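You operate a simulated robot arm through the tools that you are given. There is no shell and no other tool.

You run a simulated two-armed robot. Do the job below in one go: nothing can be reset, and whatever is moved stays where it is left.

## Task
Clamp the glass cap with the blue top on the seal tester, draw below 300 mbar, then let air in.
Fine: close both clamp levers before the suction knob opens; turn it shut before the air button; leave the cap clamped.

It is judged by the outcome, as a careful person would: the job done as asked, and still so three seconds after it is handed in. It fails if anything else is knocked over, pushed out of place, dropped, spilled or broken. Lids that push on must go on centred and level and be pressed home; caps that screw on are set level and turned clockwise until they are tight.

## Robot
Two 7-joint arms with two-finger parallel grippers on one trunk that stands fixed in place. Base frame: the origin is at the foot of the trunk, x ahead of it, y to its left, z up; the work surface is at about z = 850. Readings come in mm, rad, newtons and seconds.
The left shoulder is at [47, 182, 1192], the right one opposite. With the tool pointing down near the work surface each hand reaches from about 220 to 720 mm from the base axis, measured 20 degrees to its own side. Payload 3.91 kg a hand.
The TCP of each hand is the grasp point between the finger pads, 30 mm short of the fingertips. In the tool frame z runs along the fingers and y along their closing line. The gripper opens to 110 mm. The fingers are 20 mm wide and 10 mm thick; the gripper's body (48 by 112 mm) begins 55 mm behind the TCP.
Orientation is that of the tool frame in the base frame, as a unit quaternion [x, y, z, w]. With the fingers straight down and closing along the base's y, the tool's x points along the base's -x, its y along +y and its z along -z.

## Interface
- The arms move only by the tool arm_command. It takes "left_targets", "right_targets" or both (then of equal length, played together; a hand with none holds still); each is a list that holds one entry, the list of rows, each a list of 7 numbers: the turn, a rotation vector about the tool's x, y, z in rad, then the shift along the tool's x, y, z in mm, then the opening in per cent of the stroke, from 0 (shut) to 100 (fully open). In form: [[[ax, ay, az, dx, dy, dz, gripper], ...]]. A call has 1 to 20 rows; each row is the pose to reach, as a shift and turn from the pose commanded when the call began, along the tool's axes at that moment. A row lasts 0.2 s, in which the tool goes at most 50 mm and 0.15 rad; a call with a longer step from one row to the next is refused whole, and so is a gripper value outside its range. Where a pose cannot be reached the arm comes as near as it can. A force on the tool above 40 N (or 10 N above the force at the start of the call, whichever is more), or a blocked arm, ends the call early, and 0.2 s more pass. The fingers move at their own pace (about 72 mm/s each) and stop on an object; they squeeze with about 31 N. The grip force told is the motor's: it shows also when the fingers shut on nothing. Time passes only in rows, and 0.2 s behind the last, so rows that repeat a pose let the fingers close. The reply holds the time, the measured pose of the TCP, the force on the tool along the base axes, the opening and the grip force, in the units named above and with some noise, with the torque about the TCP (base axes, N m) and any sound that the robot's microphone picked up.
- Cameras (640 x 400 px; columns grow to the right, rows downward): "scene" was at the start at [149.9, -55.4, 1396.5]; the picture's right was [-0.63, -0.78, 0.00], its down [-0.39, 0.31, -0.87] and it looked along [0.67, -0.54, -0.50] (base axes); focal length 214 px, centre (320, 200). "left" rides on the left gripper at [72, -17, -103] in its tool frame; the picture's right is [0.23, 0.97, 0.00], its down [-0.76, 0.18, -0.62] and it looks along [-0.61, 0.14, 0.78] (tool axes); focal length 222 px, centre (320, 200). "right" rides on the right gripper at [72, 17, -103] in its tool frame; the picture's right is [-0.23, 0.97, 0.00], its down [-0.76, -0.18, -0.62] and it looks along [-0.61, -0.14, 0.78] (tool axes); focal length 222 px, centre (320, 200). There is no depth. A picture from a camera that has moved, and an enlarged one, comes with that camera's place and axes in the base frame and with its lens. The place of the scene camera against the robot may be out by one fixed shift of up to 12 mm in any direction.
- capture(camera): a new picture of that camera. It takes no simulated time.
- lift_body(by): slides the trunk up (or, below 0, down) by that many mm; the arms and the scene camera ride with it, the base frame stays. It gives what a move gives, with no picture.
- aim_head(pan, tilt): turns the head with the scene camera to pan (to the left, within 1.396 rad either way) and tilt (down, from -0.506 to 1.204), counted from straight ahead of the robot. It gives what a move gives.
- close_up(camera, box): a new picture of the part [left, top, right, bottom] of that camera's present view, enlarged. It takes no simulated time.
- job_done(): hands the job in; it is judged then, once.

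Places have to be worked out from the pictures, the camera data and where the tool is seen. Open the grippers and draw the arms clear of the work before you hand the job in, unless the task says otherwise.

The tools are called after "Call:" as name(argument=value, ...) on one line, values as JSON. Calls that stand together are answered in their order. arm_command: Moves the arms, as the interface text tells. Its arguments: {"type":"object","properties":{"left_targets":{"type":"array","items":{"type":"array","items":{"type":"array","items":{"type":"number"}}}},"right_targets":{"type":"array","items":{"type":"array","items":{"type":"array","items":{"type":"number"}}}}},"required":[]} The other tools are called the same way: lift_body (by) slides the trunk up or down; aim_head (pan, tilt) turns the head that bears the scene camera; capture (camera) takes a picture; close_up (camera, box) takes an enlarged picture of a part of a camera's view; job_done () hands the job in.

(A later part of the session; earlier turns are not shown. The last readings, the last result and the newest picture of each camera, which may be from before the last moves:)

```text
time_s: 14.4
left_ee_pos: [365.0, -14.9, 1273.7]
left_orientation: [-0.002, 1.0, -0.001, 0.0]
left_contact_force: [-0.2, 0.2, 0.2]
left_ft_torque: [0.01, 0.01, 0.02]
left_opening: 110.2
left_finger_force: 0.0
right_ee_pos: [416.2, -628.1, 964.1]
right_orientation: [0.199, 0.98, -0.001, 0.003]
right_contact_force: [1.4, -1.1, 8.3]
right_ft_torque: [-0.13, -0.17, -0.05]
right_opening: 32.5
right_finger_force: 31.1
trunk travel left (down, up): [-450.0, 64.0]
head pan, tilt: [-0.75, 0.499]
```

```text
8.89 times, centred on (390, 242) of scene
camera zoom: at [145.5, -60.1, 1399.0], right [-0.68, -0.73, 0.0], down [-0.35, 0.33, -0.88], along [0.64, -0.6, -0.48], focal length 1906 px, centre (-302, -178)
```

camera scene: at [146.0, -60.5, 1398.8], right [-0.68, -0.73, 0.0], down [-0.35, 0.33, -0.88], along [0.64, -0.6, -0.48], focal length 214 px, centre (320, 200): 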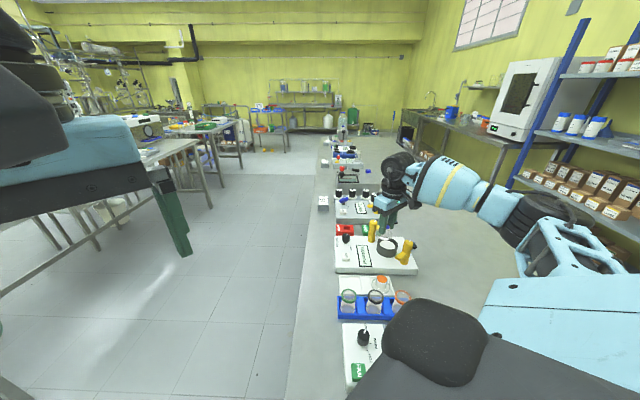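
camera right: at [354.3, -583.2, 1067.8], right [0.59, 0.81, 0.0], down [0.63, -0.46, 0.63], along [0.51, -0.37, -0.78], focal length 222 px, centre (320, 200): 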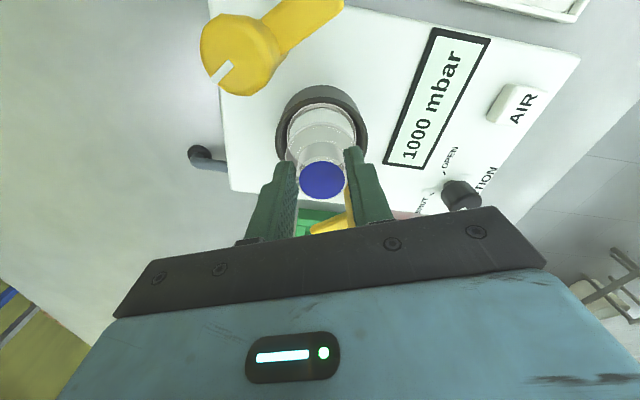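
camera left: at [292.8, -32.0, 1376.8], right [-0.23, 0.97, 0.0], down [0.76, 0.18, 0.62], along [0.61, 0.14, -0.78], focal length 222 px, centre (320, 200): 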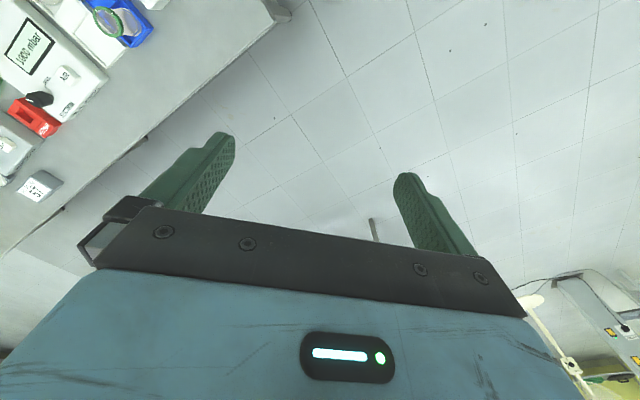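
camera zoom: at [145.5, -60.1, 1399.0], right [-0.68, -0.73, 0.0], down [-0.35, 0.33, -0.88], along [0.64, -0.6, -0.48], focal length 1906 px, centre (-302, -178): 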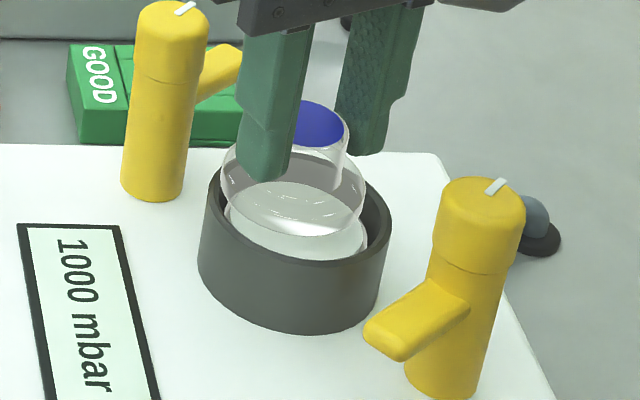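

The wrist reads 8 N upward and the hand sits 4 mm above its commanded height, so the cap is already touching something. The torque suggests contact on its far side. I'll look closer before moving.

Call:
close_up(camera="right", box=[265, 75, 375, 185])

Call:
close_up(camera="scene", box=[374, 228, 402, 258])

```text
3.64 times, centred on (320, 130) of right
camera zoom: at [354.3, -583.2, 1067.8], right [0.59, 0.81, 0.0], down [0.63, -0.46, 0.63], along [0.51, -0.37, -0.78], focal length 808 px, centre (320, 454)
```

zoom: 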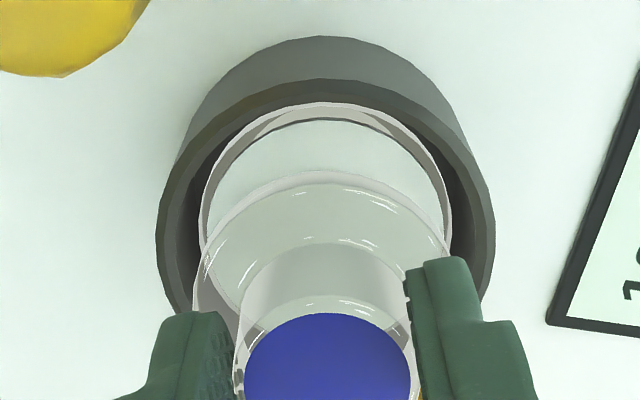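

```text
13.33 times, centred on (388, 243) of scene
camera zoom: at [145.5, -60.1, 1399.0], right [-0.68, -0.73, 0.0], down [-0.35, 0.33, -0.88], along [0.64, -0.6, -0.48], focal length 2860 px, centre (-587, -373)
```

zoom: 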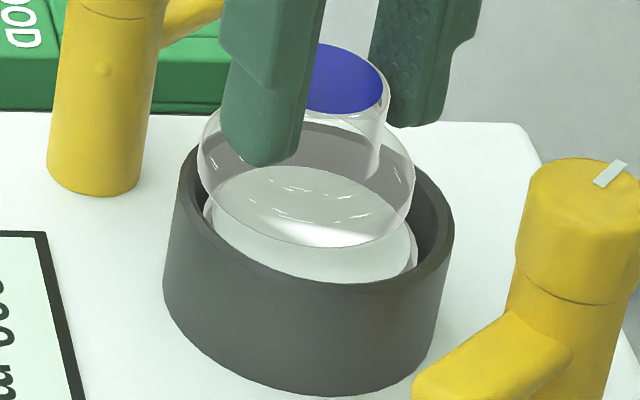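

Working the ellipses through, the cap axis sits about 5 mm beyond the ring axis along the camera's viewing direction, because the knob was gripped off the TCP. Its far edge is therefore resting on the rim, which matches the torque. I'll rise 10 mm, shift back 5 mm and re-check.

Call:
arm_command(right_targets=[[[0, 0, 0, 0, 0, -10, 10], [0, 0, 0, 4.9, 1.1, -10, 10], [0, 0, 0, 4.9, 1.1, -10, 10]]])

Call:
close_up(camera="right", box=[265, 85, 375, 195])

Call:
close_up(camera="scene", box=[374, 228, 402, 258])

```text
time_s: 15.2
left_ee_pos: [366.9, -15.2, 1274.1]
left_orientation: [-0.002, 1.0, -0.001, 0.0]
left_contact_force: [0.9, 0.3, 0.8]
left_ft_torque: [0.01, 0.01, 0.01]
left_opening: 109.9
left_finger_force: 0.1
right_ee_pos: [411.6, -625.7, 971.3]
right_orientation: [0.199, 0.98, 0.0, 0.0]
right_contact_force: [-0.7, -0.4, -1.4]
right_ft_torque: [0.01, -0.01, 0.03]
right_opening: 32.7
right_finger_force: 31.0
trunk travel left (down, up): [-450.0, 64.0]
head pan, tilt: [-0.75, 0.499]
```

```text
3.64 times, centred on (320, 140) of right
camera zoom: at [350.5, -580.4, 1075.4], right [0.59, 0.81, 0.0], down [0.63, -0.46, 0.62], along [0.5, -0.37, -0.78], focal length 808 px, centre (320, 418)
```

zoom: 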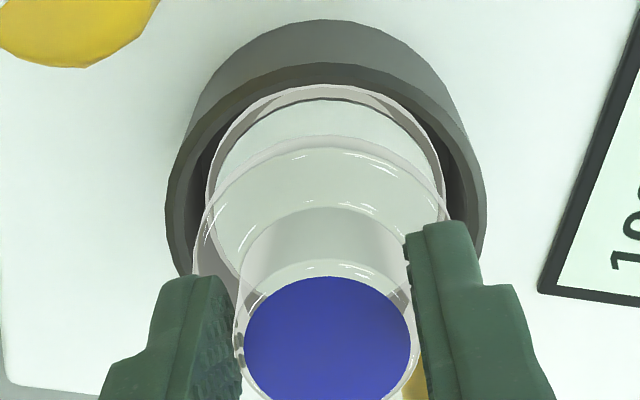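

```text
13.33 times, centred on (388, 243) of scene
camera zoom: at [146.4, -61.0, 1398.7], right [-0.68, -0.73, 0.0], down [-0.35, 0.33, -0.88], along [0.64, -0.6, -0.48], focal length 2860 px, centre (-587, -373)
```

zoom: 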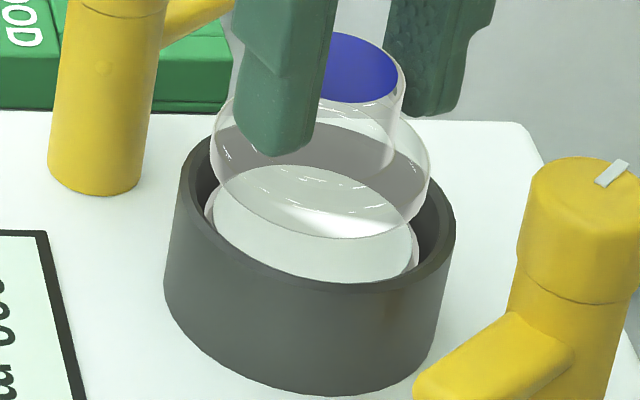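

The cap and ring axes now agree to within about 1–2 mm in both views, and the contact force is gone. I'll lower 20 mm so that the cap enters the bore, then read the force.

Call:
arm_command(right_targets=[[[0, 0, 0, 0, 0, 7, 10], [0, 0, 0, 0, 0, 14, 10], [0, 0, 0, 0, 0, 18, 10], [0, 0, 0, 0, 0, 18, 10]]])

Call:
close_up(camera="right", box=[265, 85, 375, 195])

Call:
close_up(camera="scene", box=[374, 228, 402, 258])

```text
time_s: 16.2
left_ee_pos: [365.2, -13.7, 1275.1]
left_orientation: [-0.002, 1.0, -0.001, 0.001]
left_contact_force: [-0.9, -0.7, 0.0]
left_ft_torque: [0.04, -0.02, -0.01]
left_opening: 109.9
left_finger_force: 0.0
right_ee_pos: [411.1, -624.6, 956.1]
right_orientation: [0.198, 0.98, 0.0, 0.002]
right_contact_force: [-0.4, -1.9, 11.3]
right_ft_torque: [-0.1, 0.0, 0.01]
right_opening: 32.5
right_finger_force: 31.1
trunk travel left (down, up): [-450.0, 64.0]
head pan, tilt: [-0.75, 0.499]
```

```text
3.64 times, centred on (320, 140) of right
camera zoom: at [350.1, -580.3, 1059.8], right [0.59, 0.81, 0.0], down [0.63, -0.46, 0.63], along [0.51, -0.37, -0.78], focal length 808 px, centre (320, 418)
```

zoom: 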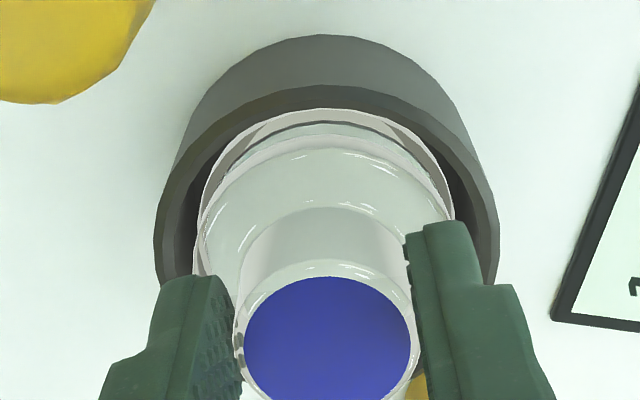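

```text
13.33 times, centred on (388, 243) of scene
camera zoom: at [145.1, -59.9, 1399.1], right [-0.68, -0.73, 0.0], down [-0.35, 0.33, -0.88], along [0.64, -0.6, -0.48], focal length 2860 px, centre (-587, -373)
```

zoom: 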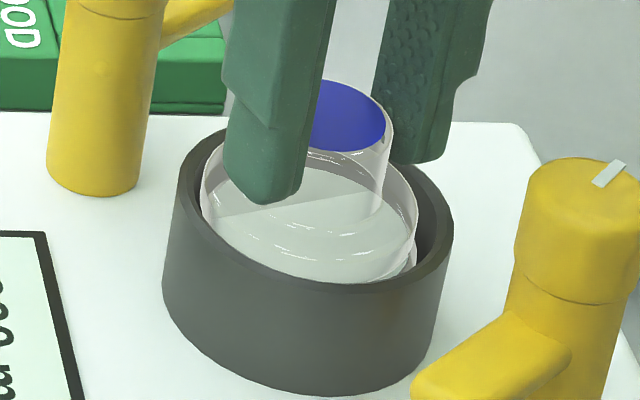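

The force is now 11 N upward with almost no torque, so the cap seems to be resting evenly on the seat inside the bore. I'll enlarge both views to judge the centring before pressing or letting go.

Call:
close_up(camera="right", box=[280, 100, 365, 175])

Call:
close_up(camera="scene", box=[378, 234, 398, 254])

```text
5.33 times, centred on (322, 138) of right
camera zoom: at [350.1, -580.3, 1059.8], right [0.59, 0.81, 0.0], down [0.63, -0.46, 0.63], along [0.51, -0.37, -0.78], focal length 1185 px, centre (307, 533)
```

zoom: 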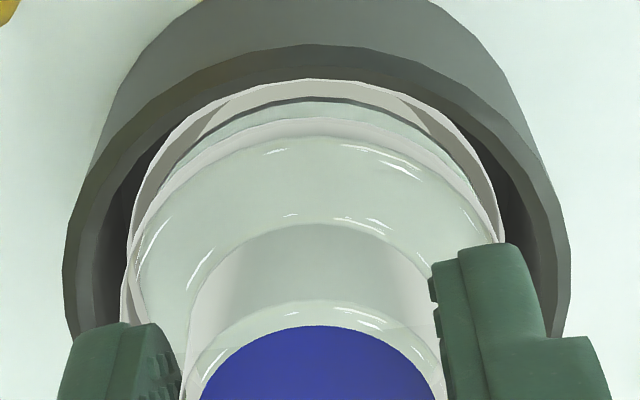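

```text
16.00 times, centred on (388, 244) of scene
camera zoom: at [145.1, -59.9, 1399.1], right [-0.68, -0.73, 0.0], down [-0.35, 0.33, -0.88], along [0.64, -0.6, -0.48], focal length 3432 px, centre (-768, -504)
```

zoom: 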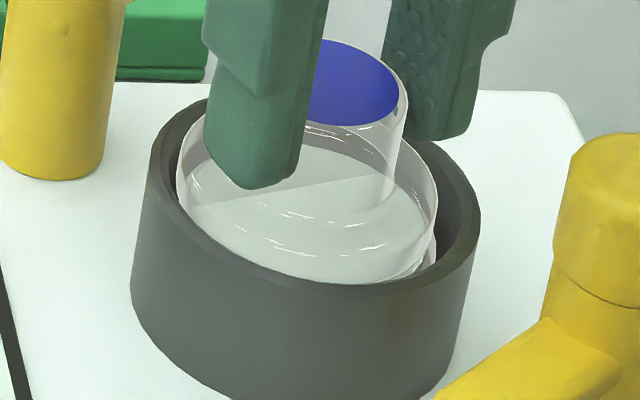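

Knob and ring agree to within about 1 mm in both views, and the load is even, so the cap is seated in the bore. I'll unload the 11 N, open the fingers part-way, and check the cap stays put before rising.

Call:
arm_command(right_targets=[[[0, 0, 0, 0, 0, -2.5, 10], [0, 0, 0, 0, 0, -2.5, 10], [0, 0, 0, 0, 0, -2.5, 35], [0, 0, 0, 0, 0, -2.5, 50], [0, 0, 0, 0, 0, -2.5, 50]]])

Call:
close_up(camera="right", box=[265, 85, 375, 195])

Call:
close_up(camera="scene", box=[374, 228, 402, 258])

```text
time_s: 17.4
left_ee_pos: [365.4, -14.9, 1273.9]
left_orientation: [-0.001, 1.0, -0.001, 0.0]
left_contact_force: [-0.5, 0.3, -0.6]
left_ft_torque: [-0.02, 0.0, -0.02]
left_opening: 109.9
left_finger_force: 0.0
right_ee_pos: [411.4, -626.4, 956.3]
right_orientation: [0.199, 0.98, 0.001, 0.0]
right_contact_force: [-0.5, -0.2, -1.0]
right_ft_torque: [0.0, -0.03, -0.02]
right_opening: 55.1
right_finger_force: 0.0
trunk travel left (down, up): [-450.0, 64.0]
head pan, tilt: [-0.75, 0.499]
```

```text
3.64 times, centred on (320, 140) of right
camera zoom: at [350.7, -580.4, 1060.5], right [0.59, 0.81, 0.0], down [0.63, -0.46, 0.62], along [0.5, -0.37, -0.78], focal length 808 px, centre (320, 418)
```

zoom: 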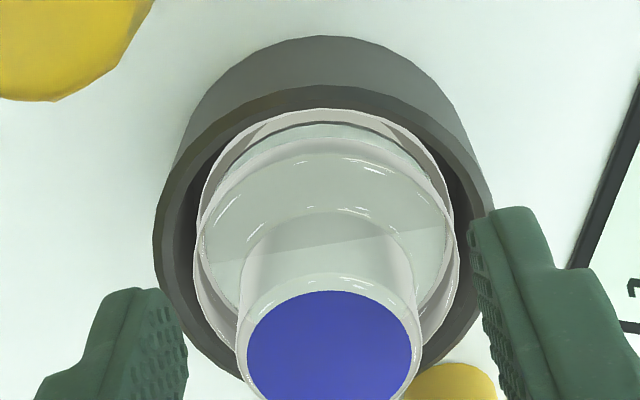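

```text
13.33 times, centred on (388, 243) of scene
camera zoom: at [146.1, -60.8, 1398.7], right [-0.68, -0.73, 0.0], down [-0.35, 0.33, -0.88], along [0.64, -0.6, -0.48], focal length 2860 px, centre (-587, -373)
```

zoom: 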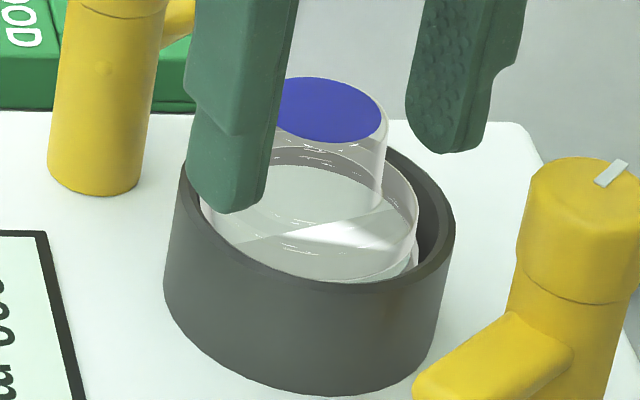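

The cap stays put with the fingers open and no force on the hand. I'll rise straight up and look again at the centring.

Call:
arm_command(right_targets=[[[0, 0, 0, 0, 0, -15, 50], [0, 0, 0, 0, 0, -40, 50], [0, 0, 0, 0, 0, -75, 50], [0, 0, 0, 0, 0, -75, 50]]])

Call:
capture(camera="right")

Call:
close_up(camera="right", box=[270, 70, 370, 170])

Call:
close_up(camera="scene", box=[360, 220, 420, 265])

```text
time_s: 18.4
left_ee_pos: [365.5, -15.4, 1273.5]
left_orientation: [-0.002, 1.0, -0.001, 0.0]
left_contact_force: [0.6, -0.1, -0.1]
left_ft_torque: [0.01, -0.02, -0.02]
left_opening: 110.1
left_finger_force: 0.1
right_ee_pos: [412.1, -626.5, 1032.2]
right_orientation: [0.197, 0.98, 0.0, 0.0]
right_contact_force: [-0.6, 0.4, -0.7]
right_ft_torque: [0.02, 0.03, 0.02]
right_opening: 55.0
right_finger_force: 0.1
trunk travel left (down, up): [-450.0, 64.0]
head pan, tilt: [-0.75, 0.499]
```

```text
taken
camera right: at [352.1, -580.7, 1134.9], right [0.59, 0.81, 0.0], down [0.63, -0.46, 0.62], along [0.5, -0.37, -0.78], focal length 222 px, centre (320, 200)
```

right: 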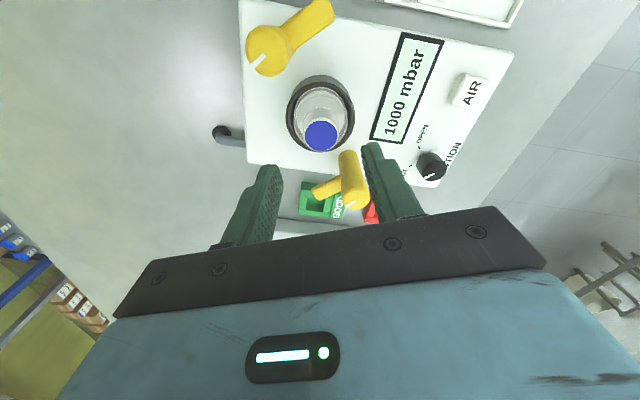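

```text
4.00 times, centred on (320, 120) of right
camera zoom: at [352.1, -580.7, 1134.9], right [0.59, 0.81, 0.0], down [0.63, -0.46, 0.62], along [0.5, -0.37, -0.78], focal length 888 px, centre (320, 520)
```

zoom: 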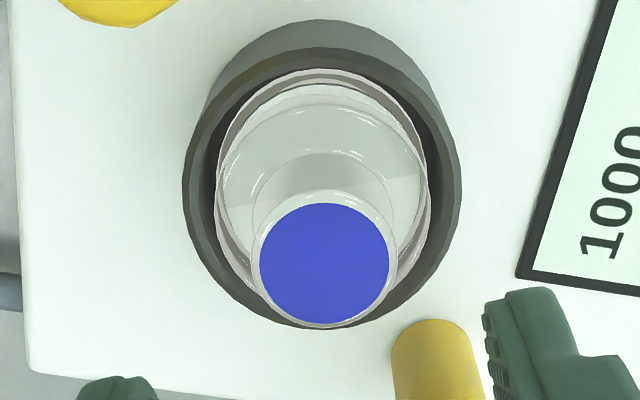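

```text
8.89 times, centred on (390, 242) of scene
camera zoom: at [146.1, -61.1, 1398.7], right [-0.68, -0.73, 0.0], down [-0.35, 0.33, -0.88], along [0.64, -0.6, -0.48], focal length 1906 px, centre (-302, -178)
```

zoom: 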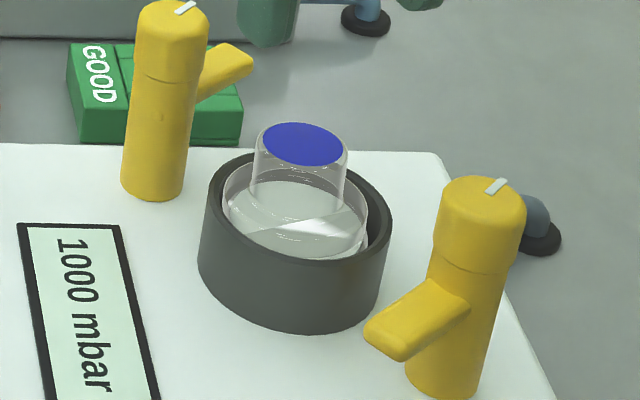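

With the hand out of the way, I'll enlarge both views of the seated cap to measure its centring against the ring.

Call:
close_up(camera="scene", box=[376, 229, 404, 257])

Call:
close_up(camera="right", box=[282, 70, 360, 155])

```text
14.29 times, centred on (390, 243) of scene
camera zoom: at [146.1, -61.1, 1398.7], right [-0.68, -0.73, 0.0], down [-0.35, 0.33, -0.88], along [0.64, -0.6, -0.48], focal length 3064 px, centre (-680, -414)
```

zoom: 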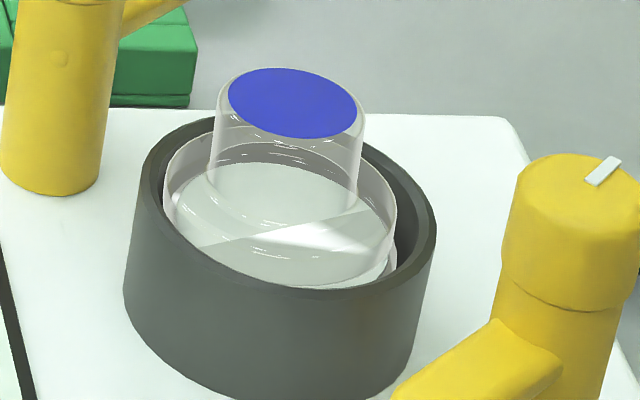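

```text
4.71 times, centred on (321, 112) of right
camera zoom: at [352.1, -580.7, 1134.9], right [0.59, 0.81, 0.0], down [0.63, -0.46, 0.62], along [0.5, -0.37, -0.78], focal length 1045 px, centre (315, 612)
```

zoom: 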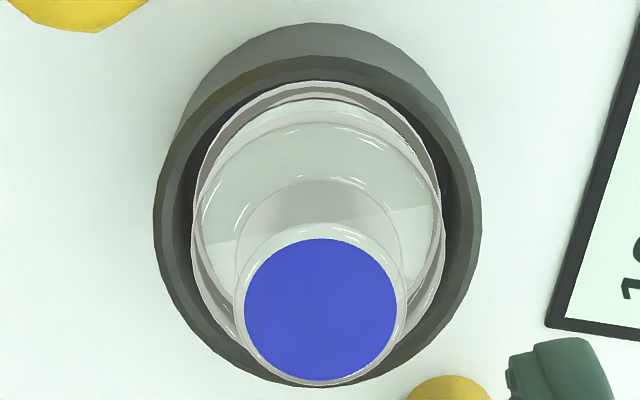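

The two views disagree by a couple of millimetres on the centring. I'll swing the right hand round to look at the ring from the +y side, which also tests how far the wrist can yaw for turning the clamps.

Call:
arm_command(right_targets=[[[0, 0, 0.0, 10, 20, -14, 100], [0, 0, 0.13, 21, 40, -28, 100], [0, 0, 0.26, 32, 60, -28, 100], [0, 0, 0.39, 43, 80, -28, 100], [0, 0, 0.52, 54, 100, -28, 100], [0, 0, 0.66, 63, 120, -28, 100], [0, 0, 0.8, 63, 120, -28, 100], [0, 0, 0.8, 63, 120, -28, 100]]])

Call:
capture(camera="right")

Call:
close_up(camera="right", box=[250, 130, 400, 260])

```text
time_s: 20.2
left_ee_pos: [364.0, -14.6, 1274.1]
left_orientation: [-0.002, 1.0, 0.0, 0.0]
left_contact_force: [0.3, 0.5, -0.7]
left_ft_torque: [-0.04, 0.01, -0.05]
left_opening: 109.8
left_finger_force: 0.1
right_ee_pos: [400.2, -490.6, 1058.6]
right_orientation: [0.565, 0.825, 0.001, 0.0]
right_contact_force: [-0.7, -0.2, 0.6]
right_ft_torque: [0.0, -0.02, 0.01]
right_opening: 110.1
right_finger_force: 0.2
trunk travel left (down, up): [-450.0, 64.0]
head pan, tilt: [-0.75, 0.499]
```

```text
taken
camera right: at [388.9, -415.6, 1162.6], right [0.99, 0.14, 0.0], down [0.11, -0.77, 0.62], along [0.09, -0.62, -0.78], focal length 222 px, centre (320, 200)
```

right: 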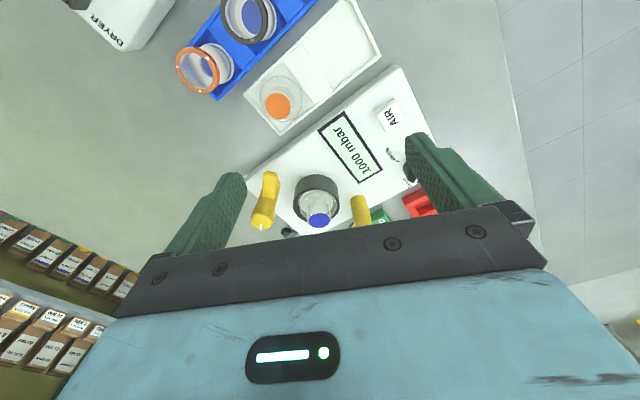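

```text
3.08 times, centred on (325, 195) of right
camera zoom: at [388.9, -415.6, 1162.6], right [0.99, 0.14, 0.0], down [0.11, -0.77, 0.62], along [0.09, -0.62, -0.78], focal length 684 px, centre (305, 215)
```

zoom: 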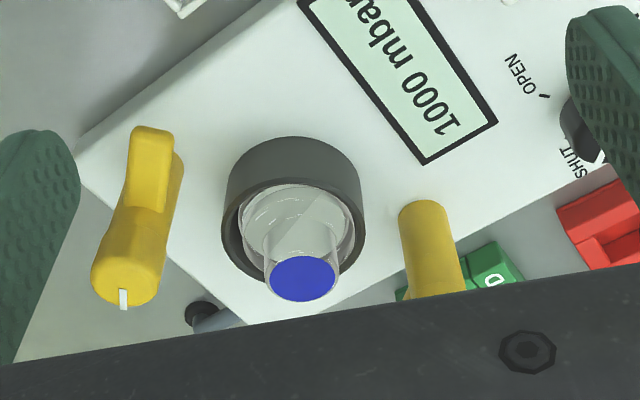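

Call:
close_up(camera="right", box=[280, 165, 360, 240])

Call:
close_up(camera="right", box=[240, 160, 400, 240])

```text
5.33 times, centred on (320, 202) of right
camera zoom: at [388.9, -415.6, 1162.6], right [0.99, 0.14, 0.0], down [0.11, -0.77, 0.62], along [0.09, -0.62, -0.78], focal length 1185 px, centre (320, 187)
```

zoom: 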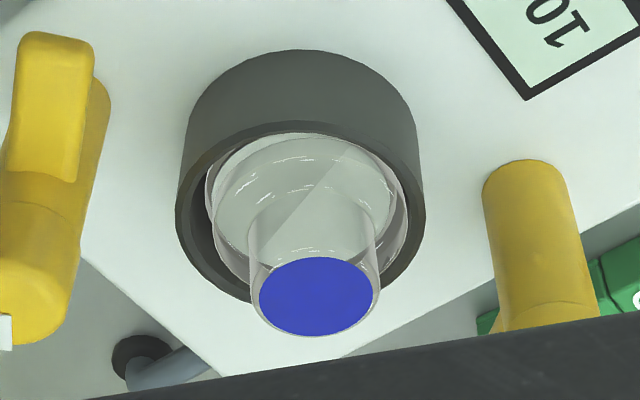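

```text
4.00 times, centred on (320, 200) of right
camera zoom: at [388.9, -415.6, 1162.6], right [0.99, 0.14, 0.0], down [0.11, -0.77, 0.62], along [0.09, -0.62, -0.78], focal length 888 px, centre (320, 200)
```

zoom: 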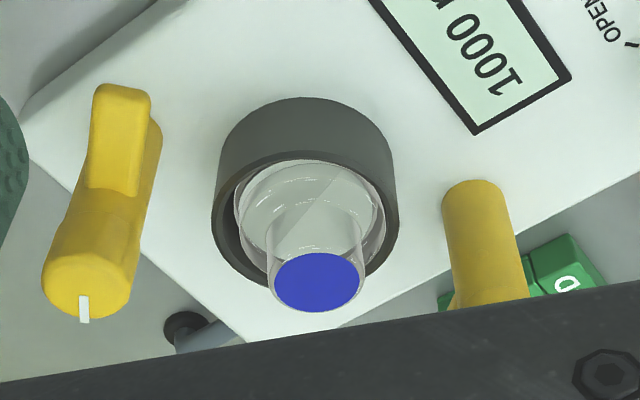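

From the +y side the cap reads about 4 mm off the ring centre, toward +x. Taking all views together I judge the ring at (413.3, -625.2) and the knob at (417.5, -627). I'll go back over the knob, regrip it and centre it.

Call:
arm_command(right_targets=[[[0, 0, -0.13, -22, -5.5, 4, 80], [0, 0, -0.26, -44, -11, 8, 60], [0, 0, -0.39, -66, -16.5, 12, 50], [0, 0, -0.52, -88, -22, 17, 50], [0, 0, -0.66, -111, -28, 22, 50], [0, 0, -0.8, -133.6, -33.4, 26.6, 50], [0, 0, -0.8, -133.6, -33.4, 26.6, 50]]])

Call:
close_up(camera="right", box=[265, 70, 375, 190])

```text
time_s: 21.9
left_ee_pos: [365.1, -13.0, 1273.2]
left_orientation: [-0.002, 1.0, -0.001, 0.0]
left_contact_force: [-0.1, 0.2, 0.1]
left_ft_torque: [0.0, 0.0, 0.01]
left_opening: 110.0
left_finger_force: 0.0
right_ee_pos: [416.2, -626.8, 1031.9]
right_orientation: [0.197, 0.98, 0.0, 0.001]
right_contact_force: [0.5, -0.1, 0.1]
right_ft_torque: [-0.01, 0.03, 0.01]
right_opening: 55.1
right_finger_force: 0.0
trunk travel left (down, up): [-450.0, 64.0]
head pan, tilt: [-0.75, 0.499]
```

```text
3.33 times, centred on (320, 130) of right
camera zoom: at [356.1, -581.9, 1136.7], right [0.59, 0.81, 0.0], down [0.63, -0.46, 0.62], along [0.51, -0.37, -0.78], focal length 740 px, centre (320, 433)
```

zoom: 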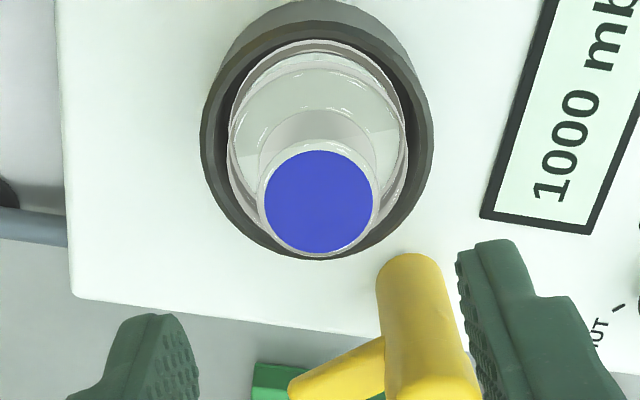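

I'm over the knob. I'll go down to the same grip height as before (z≈957) with the fingers at 55 mm, then close gently.

Call:
arm_command(right_targets=[[[0, 0, 0, 0, 0, 25, 50], [0, 0, 0, 0, 0, 50, 50], [0, 0, 0, 0, 0, 66, 50], [0, 0, 0, 0, 0, 75, 50], [0, 0, 0, 0, 0, 75, 30], [0, 0, 0, 0, 0, 75, 10], [0, 0, 0, 0, 0, 75, 10]]])

Call:
close_up(camera="right", box=[265, 85, 375, 195])

```text
time_s: 23.4
left_ee_pos: [365.7, -13.8, 1274.9]
left_orientation: [-0.002, 1.0, -0.001, 0.0]
left_contact_force: [0.7, 0.2, 0.1]
left_ft_torque: [0.0, 0.01, 0.01]
left_opening: 109.9
left_finger_force: 0.1
right_ee_pos: [417.1, -625.9, 959.6]
right_orientation: [0.198, 0.98, 0.0, -0.001]
right_contact_force: [0.3, -0.7, 1.2]
right_ft_torque: [0.01, 0.02, -0.01]
right_opening: 32.4
right_finger_force: 30.7
trunk travel left (down, up): [-450.0, 64.0]
head pan, tilt: [-0.75, 0.499]
```

```text
3.64 times, centred on (320, 140) of right
camera zoom: at [356.3, -581.6, 1062.0], right [0.59, 0.81, 0.0], down [0.63, -0.46, 0.62], along [0.5, -0.37, -0.78], focal length 808 px, centre (320, 418)
```

zoom: 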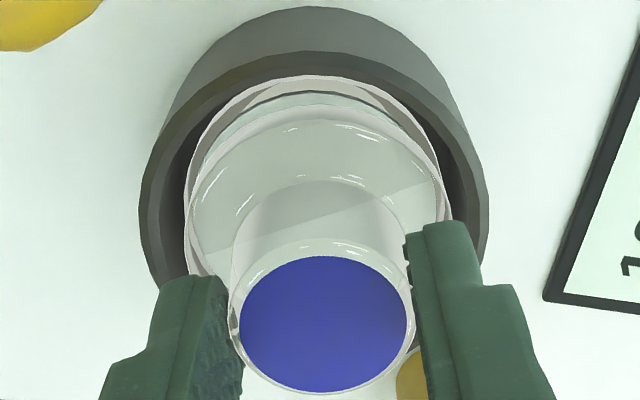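

The knob is gripped again, and this close view gives an offset of about (+4.4, -1.1) mm from the ring axis. I'll lift the cap 5 mm off the seat, shift it back by that amount, and check.

Call:
arm_command(right_targets=[[[0, 0, 0, 0, 0, -5, 10], [0, 0, 0, 2.5, -0.4, -5, 10], [0, 0, 0, 4.5, -0.7, -5, 10], [0, 0, 0, 4.5, -0.7, -5, 10]]])

Call:
close_up(camera="right", box=[265, 85, 375, 195])

Call:
close_up(camera="scene", box=[376, 229, 404, 257])

```text
time_s: 24.4
left_ee_pos: [366.2, -14.9, 1274.4]
left_orientation: [-0.001, 1.0, -0.001, 0.0]
left_contact_force: [-0.6, -0.2, -0.1]
left_ft_torque: [0.02, -0.01, 0.01]
left_opening: 110.1
left_finger_force: 0.0
right_ee_pos: [413.7, -624.4, 963.3]
right_orientation: [0.199, 0.98, 0.0, 0.0]
right_contact_force: [0.3, 0.3, -0.7]
right_ft_torque: [0.04, 0.0, 0.06]
right_opening: 32.7
right_finger_force: 30.8
trunk travel left (down, up): [-450.0, 64.0]
head pan, tilt: [-0.75, 0.499]
```

```text
3.64 times, centred on (320, 140) of right
camera zoom: at [353.0, -579.9, 1066.6], right [0.59, 0.81, 0.0], down [0.63, -0.46, 0.62], along [0.5, -0.37, -0.78], focal length 808 px, centre (320, 418)
```

zoom: 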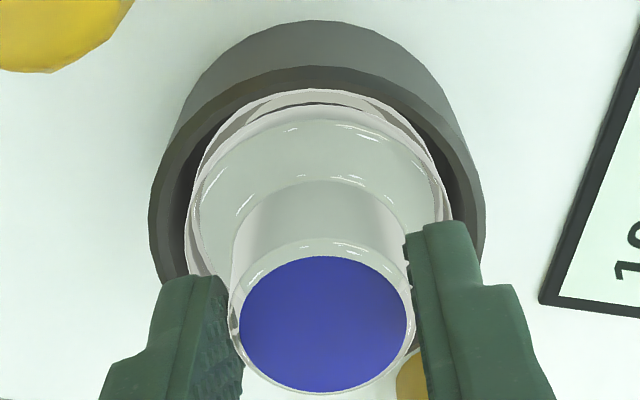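

```text
14.29 times, centred on (390, 243) of scene
camera zoom: at [146.1, -60.9, 1398.7], right [-0.68, -0.73, 0.0], down [-0.35, 0.33, -0.88], along [0.64, -0.6, -0.48], focal length 3064 px, centre (-680, -414)
```

zoom: 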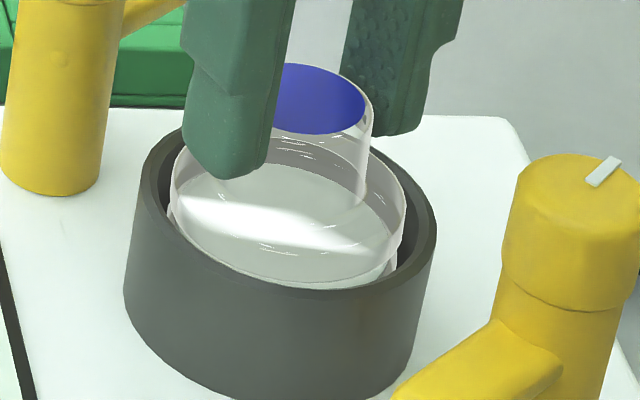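

The cap now reads centred in the scene view and within 1 mm in the wrist view. I'll trim another 0.7 mm and lower onto the seat with a light press.

Call:
arm_command(right_targets=[[[0, 0, 0, 0.7, -0.2, 0, 10], [0, 0, 0, 0.7, -0.2, 4, 10], [0, 0, 0, 0.7, -0.2, 8, 10], [0, 0, 0, 0.7, -0.2, 11, 10], [0, 0, 0, 0.7, -0.2, 11, 10]]])

Call:
close_up(camera="right", box=[265, 85, 375, 195])

Call:
close_up(camera="scene", box=[376, 229, 404, 257])

```text
time_s: 25.6
left_ee_pos: [364.5, -13.5, 1275.3]
left_orientation: [-0.002, 1.0, -0.001, 0.001]
left_contact_force: [0.0, 0.0, 0.7]
left_ft_torque: [0.0, 0.01, 0.0]
left_opening: 110.0
left_finger_force: 0.0
right_ee_pos: [411.8, -624.5, 953.5]
right_orientation: [0.199, 0.98, -0.001, 0.004]
right_contact_force: [3.6, -3.4, 20.1]
right_ft_torque: [-0.15, -0.17, -0.01]
right_opening: 32.8
right_finger_force: 30.9
trunk travel left (down, up): [-450.0, 64.0]
head pan, tilt: [-0.75, 0.499]
```

```text
3.64 times, centred on (320, 140) of right
camera zoom: at [351.3, -580.0, 1056.7], right [0.59, 0.81, 0.0], down [0.63, -0.46, 0.63], along [0.51, -0.37, -0.78], focal length 808 px, centre (320, 418)
```

zoom: 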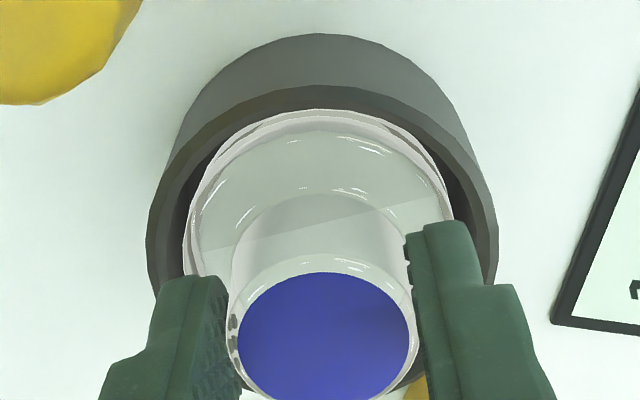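

```text
14.29 times, centred on (390, 243) of scene
camera zoom: at [145.0, -59.1, 1399.1], right [-0.68, -0.73, 0.0], down [-0.35, 0.33, -0.88], along [0.64, -0.6, -0.48], focal length 3064 px, centre (-680, -414)
```

zoom: 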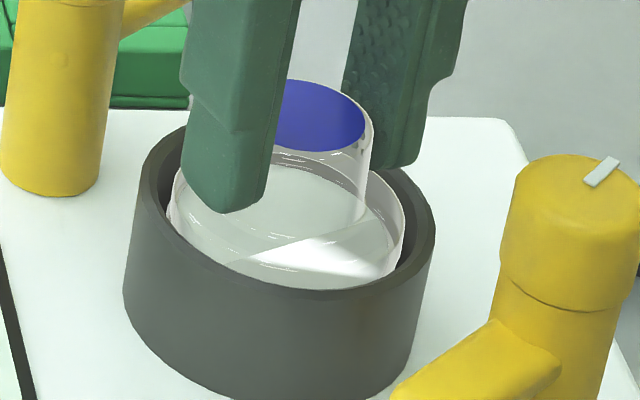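

The press of 20 N is well centred on the seat (contact point within about 1 mm of the axis). I'll unload, open the fingers and rise for a check.

Call:
arm_command(right_targets=[[[0, 0, 0, 0, 0, -3, 10], [0, 0, 0, 0, 0, -3, 10], [0, 0, 0, 0, 0, -3, 35], [0, 0, 0, 0, 0, -3, 50], [0, 0, 0, 0, 0, -3, 50], [0, 0, 0, 0, 0, -20, 50], [0, 0, 0, 0, 0, -50, 50], [0, 0, 0, 0, 0, -80, 50], [0, 0, 0, 0, 0, -80, 50]]])

Call:
close_up(camera="right", box=[265, 65, 375, 175])

Call:
close_up(camera="scene", box=[376, 229, 404, 257])

```text
time_s: 27.6
left_ee_pos: [365.4, -13.5, 1274.4]
left_orientation: [-0.002, 1.0, -0.001, 0.001]
left_contact_force: [0.6, 0.4, -0.5]
left_ft_torque: [0.01, -0.01, 0.01]
left_opening: 110.1
left_finger_force: 0.1
right_ee_pos: [414.9, -626.2, 1031.1]
right_orientation: [0.199, 0.98, 0.0, -0.001]
right_contact_force: [-0.5, 0.1, -0.3]
right_ft_torque: [0.02, -0.01, 0.03]
right_opening: 54.8
right_finger_force: 0.0
trunk travel left (down, up): [-450.0, 64.0]
head pan, tilt: [-0.75, 0.499]
```

```text
3.64 times, centred on (320, 120) of right
camera zoom: at [353.6, -581.0, 1134.7], right [0.59, 0.81, 0.0], down [0.63, -0.46, 0.62], along [0.5, -0.37, -0.78], focal length 808 px, centre (320, 491)
```

zoom: 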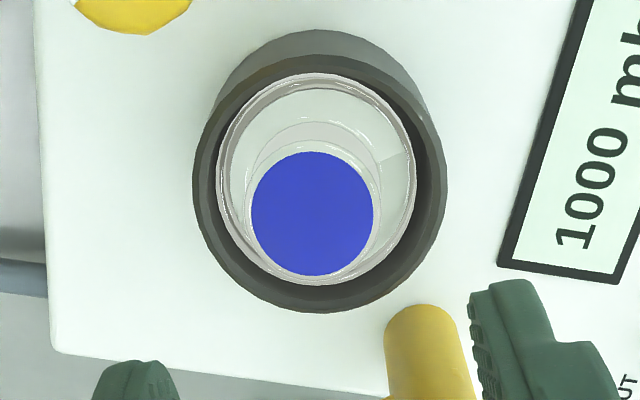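

```text
14.29 times, centred on (390, 243) of scene
camera zoom: at [146.0, -61.0, 1398.7], right [-0.68, -0.73, 0.0], down [-0.35, 0.33, -0.88], along [0.64, -0.6, -0.48], focal length 3064 px, centre (-680, -414)
```

zoom: 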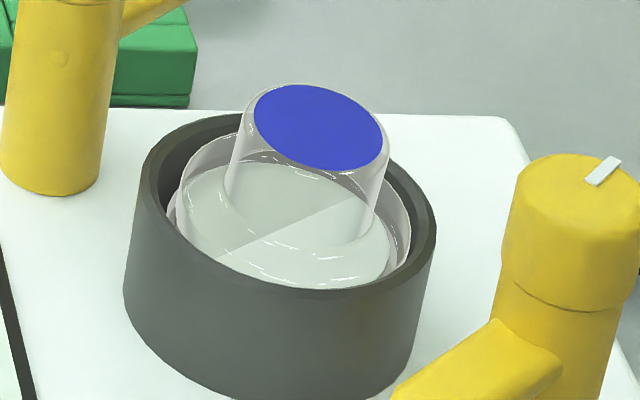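

The cap now looks tilted: the knob leans toward the robot side in both views. I'll enlarge the views to see what it is resting on before touching it.

Call:
close_up(camera="right", box=[285, 75, 355, 145])

Call:
close_up(camera="scene", box=[380, 232, 400, 252])

```text
5.71 times, centred on (320, 110) of right
camera zoom: at [353.6, -581.0, 1134.7], right [0.59, 0.81, 0.0], down [0.63, -0.46, 0.62], along [0.5, -0.37, -0.78], focal length 1269 px, centre (320, 714)
```

zoom: 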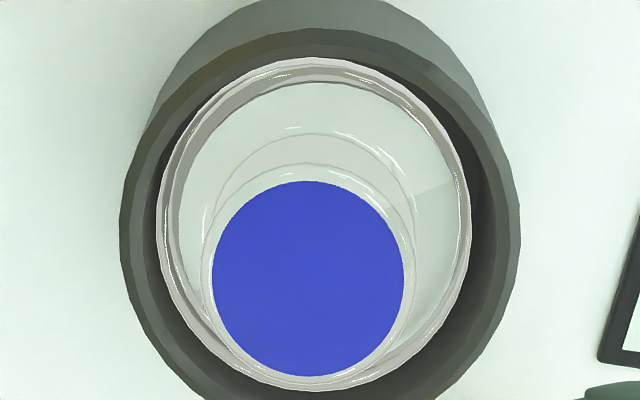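

```text
16.00 times, centred on (390, 242) of scene
camera zoom: at [146.0, -61.0, 1398.7], right [-0.68, -0.73, 0.0], down [-0.35, 0.33, -0.88], along [0.64, -0.6, -0.48], focal length 3432 px, centre (-800, -472)
```

zoom: 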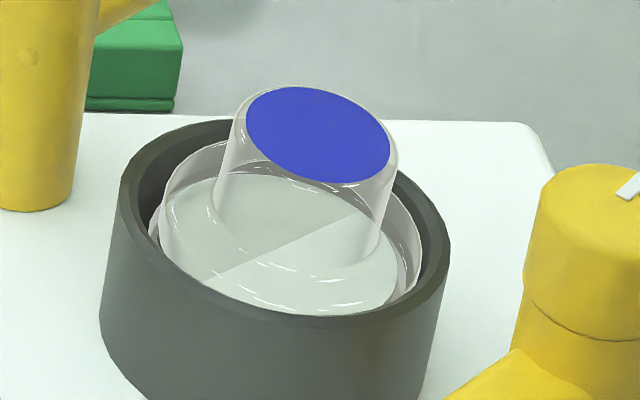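

The cap has dropped on the robot side and rides up on the other. The seat must be a low white plug (r≈25) inside a pink gasket, so the skirt has to slip over the plug. My first position was about 2.4 mm too far in +x and this one about 2.7 mm too far in -x. I'll yaw the hand so that the fingers close along x, which will square up the tilt and centre the knob.

Call:
arm_command(right_targets=[[[0, 0, 0.13, 0, 0, 0, 50], [0, 0, 0.26, 0, 0, 0, 50], [0, 0, 0.39, 0, 0, 0, 50], [0, 0, 0.52, 0, 0, 0, 50], [0, 0, 0.65, 0, 0, 0, 50], [0, 0, 0.78, 0, 0, 0, 50], [0, 0, 0.91, 0, 0, 0, 50], [0, 0, 1.04, 0, 0, 0, 50], [0, 0, 1.17, 0, 0, 0, 50], [0, 0, 1.17, 0, 0, 0, 50]]])

Call:
capture(camera="right")

Call:
capture(camera="scene")

```text
time_s: 29.9
left_ee_pos: [366.6, -14.5, 1273.7]
left_orientation: [-0.002, 1.0, -0.001, 0.0]
left_contact_force: [0.2, 1.0, 1.1]
left_ft_torque: [0.02, 0.0, 0.04]
left_opening: 110.1
left_finger_force: 0.0
right_ee_pos: [413.3, -625.0, 1030.9]
right_orientation: [0.707, 0.707, 0.0, 0.001]
right_contact_force: [-0.1, -0.4, -0.2]
right_ft_torque: [0.03, 0.0, 0.0]
right_opening: 55.0
right_finger_force: 0.0
trunk travel left (down, up): [-450.0, 64.0]
head pan, tilt: [-0.75, 0.499]
```

```text
taken
camera right: at [429.3, -551.1, 1135.5], right [0.97, -0.23, 0.0], down [-0.18, -0.76, 0.62], along [-0.14, -0.61, -0.78], focal length 222 px, centre (320, 200)
```

right: 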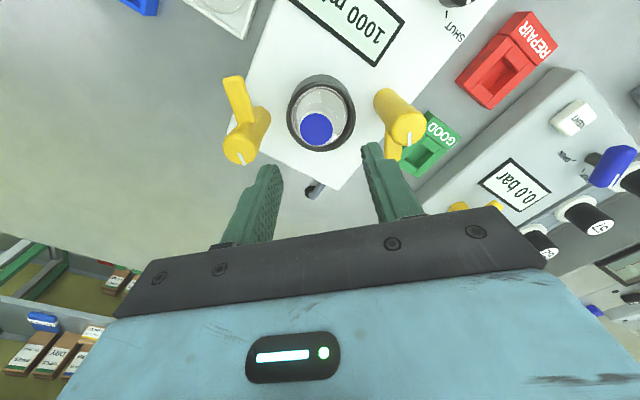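

```text
taken
camera scene: at [146.0, -60.8, 1398.8], right [-0.68, -0.73, 0.0], down [-0.35, 0.33, -0.88], along [0.64, -0.6, -0.48], focal length 214 px, centre (320, 200)
```

scene: 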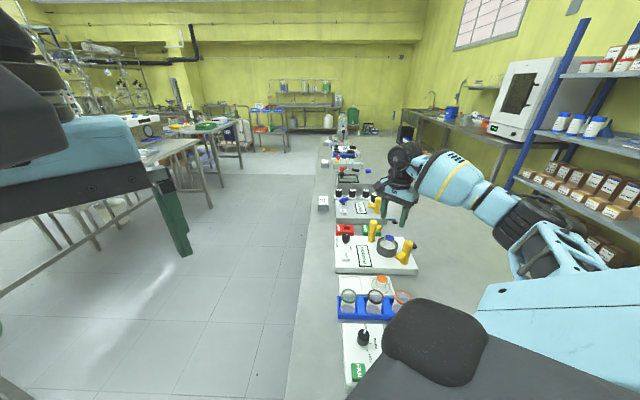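

The quarter turn of yaw is reachable over the ring. This view shows the ring with a post on each side, so I'll zoom in.

Call:
close_up(camera="right", box=[275, 65, 365, 165])

Call:
close_up(camera="right", box=[210, 60, 440, 180])

```text
4.00 times, centred on (320, 115) of right
camera zoom: at [429.3, -551.1, 1135.5], right [0.97, -0.23, 0.0], down [-0.18, -0.76, 0.62], along [-0.14, -0.61, -0.78], focal length 888 px, centre (320, 540)
```

zoom: 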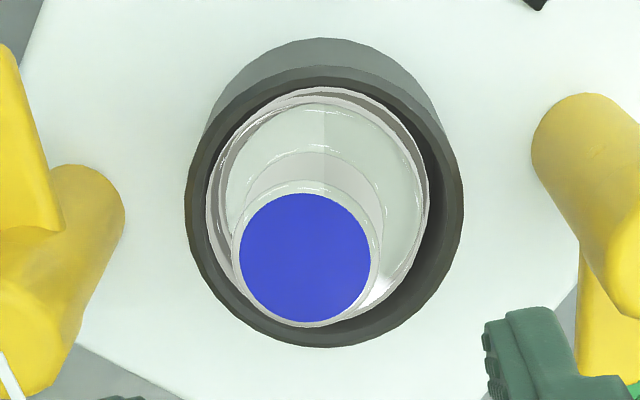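

```text
2.78 times, centred on (325, 120) of right
camera zoom: at [429.3, -551.1, 1135.5], right [0.97, -0.23, 0.0], down [-0.18, -0.76, 0.62], along [-0.14, -0.61, -0.78], focal length 618 px, centre (306, 423)
```

zoom: 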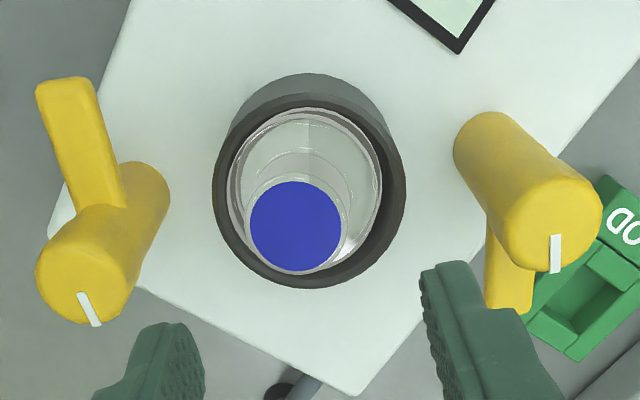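

From this side the ring centre is at (413, -625), nearly under the TCP, with the knob's top leaning 4 mm toward -x. I'll go down with the fingers along x and close, which should square the knob up and centre it.

Call:
arm_command(right_targets=[[[0, 0, 0, -0.8, 0.5, 25, 50], [0, 0, 0, -0.8, 0.5, 50, 50], [0, 0, 0, -0.8, 0.5, 66, 50], [0, 0, 0, -0.8, 0.5, 73, 50], [0, 0, 0, -0.8, 0.5, 73, 50], [0, 0, 0, -0.8, 0.5, 73, 35], [0, 0, 0, -0.8, 0.5, 73, 25], [0, 0, 0, -0.8, 0.5, 73, 10], [0, 0, 0, -0.8, 0.5, 73, 10]]])

Call:
close_up(camera="right", box=[265, 85, 375, 195])

Call:
close_up(camera="scene", box=[376, 229, 404, 257])

```text
time_s: 31.9
left_ee_pos: [366.2, -14.3, 1273.4]
left_orientation: [-0.002, 1.0, 0.0, 0.001]
left_contact_force: [-0.2, 0.7, -0.1]
left_ft_torque: [0.0, -0.01, 0.01]
left_opening: 110.1
left_finger_force: 0.0
right_ee_pos: [412.7, -625.8, 957.1]
right_orientation: [0.706, 0.708, 0.0, 0.0]
right_contact_force: [0.8, -1.4, 0.1]
right_ft_torque: [-0.03, 0.02, 0.03]
right_opening: 32.3
right_finger_force: 30.9
trunk travel left (down, up): [-450.0, 64.0]
head pan, tilt: [-0.75, 0.499]
```

```text
3.64 times, centred on (320, 140) of right
camera zoom: at [429.5, -552.0, 1062.0], right [0.97, -0.23, 0.0], down [-0.18, -0.76, 0.62], along [-0.14, -0.61, -0.78], focal length 808 px, centre (320, 418)
```

zoom: 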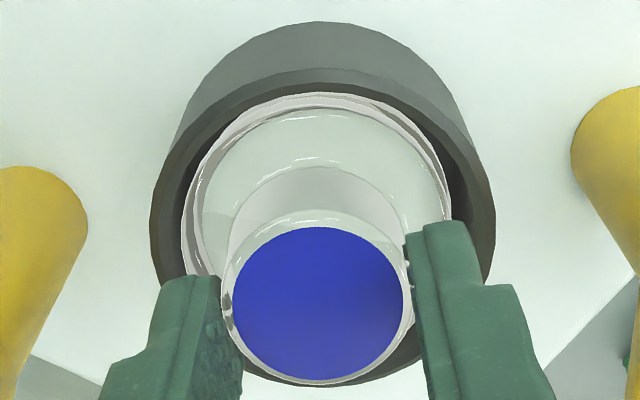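

```text
14.29 times, centred on (390, 243) of scene
camera zoom: at [146.0, -60.8, 1398.8], right [-0.68, -0.73, 0.0], down [-0.35, 0.33, -0.88], along [0.64, -0.6, -0.48], focal length 3064 px, centre (-680, -414)
```

zoom: 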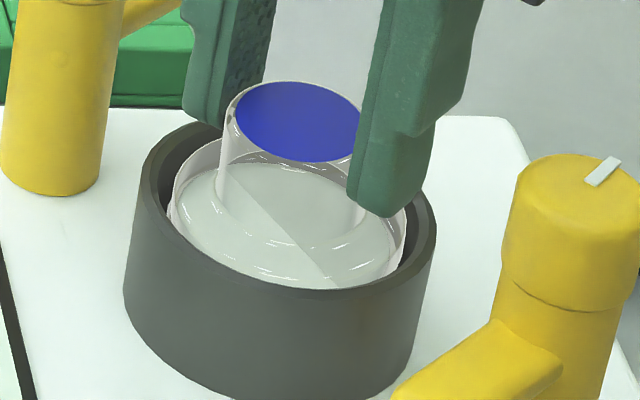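

The x-tilt is corrected, but some tilt toward +y remains, about the finger axis. I'll lift the cap clear of the ring by about 30 mm to measure that tilt.

Call:
arm_command(right_targets=[[[0, 0, 0, 0, 0, -5, 10], [0, 0, 0, 0, 0, -15, 10], [0, 0, 0, 0, 0, -32, 10], [0, 0, 0, 0, 0, -32, 10]]])

Call:
close_up(camera="right", box=[255, 75, 385, 205])

Call:
close_up(camera="scene", box=[370, 217, 410, 257])

```text
time_s: 32.9
left_ee_pos: [365.0, -13.8, 1273.4]
left_orientation: [-0.002, 1.0, -0.002, 0.0]
left_contact_force: [0.4, -0.2, -0.2]
left_ft_torque: [0.05, 0.0, 0.0]
left_opening: 109.9
left_finger_force: 0.1
right_ee_pos: [412.0, -626.4, 990.5]
right_orientation: [0.707, 0.707, 0.0, 0.0]
right_contact_force: [0.6, 0.3, -1.5]
right_ft_torque: [0.01, -0.01, 0.0]
right_opening: 32.6
right_finger_force: 31.1
trunk travel left (down, up): [-450.0, 64.0]
head pan, tilt: [-0.75, 0.499]
```

```text
3.08 times, centred on (320, 140) of right
camera zoom: at [428.4, -552.0, 1094.6], right [0.97, -0.23, 0.0], down [-0.18, -0.76, 0.62], along [-0.14, -0.61, -0.78], focal length 684 px, centre (320, 385)
```

zoom: 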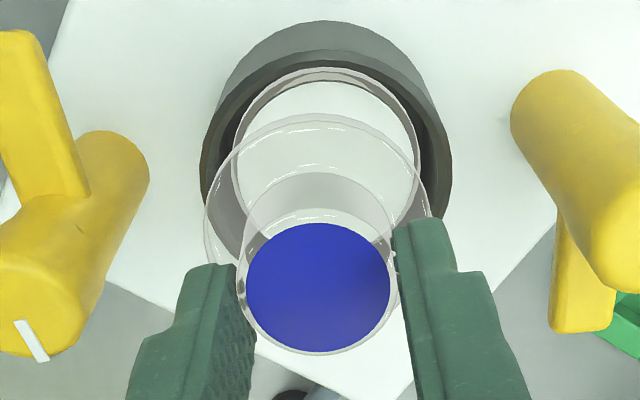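

```text
10.00 times, centred on (390, 237) of scene
camera zoom: at [146.2, -61.0, 1398.7], right [-0.68, -0.73, 0.0], down [-0.35, 0.33, -0.88], along [0.64, -0.6, -0.48], focal length 2145 px, centre (-380, -170)
```

zoom: 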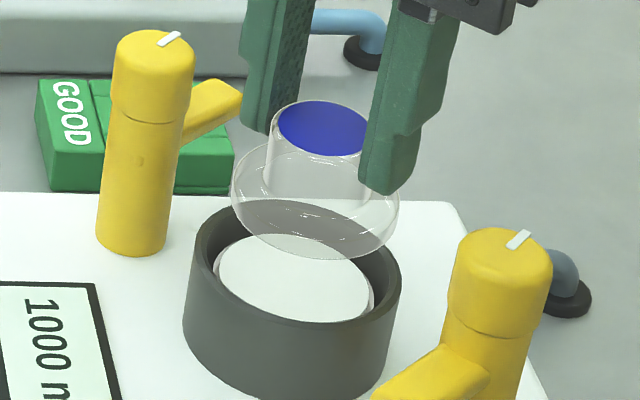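

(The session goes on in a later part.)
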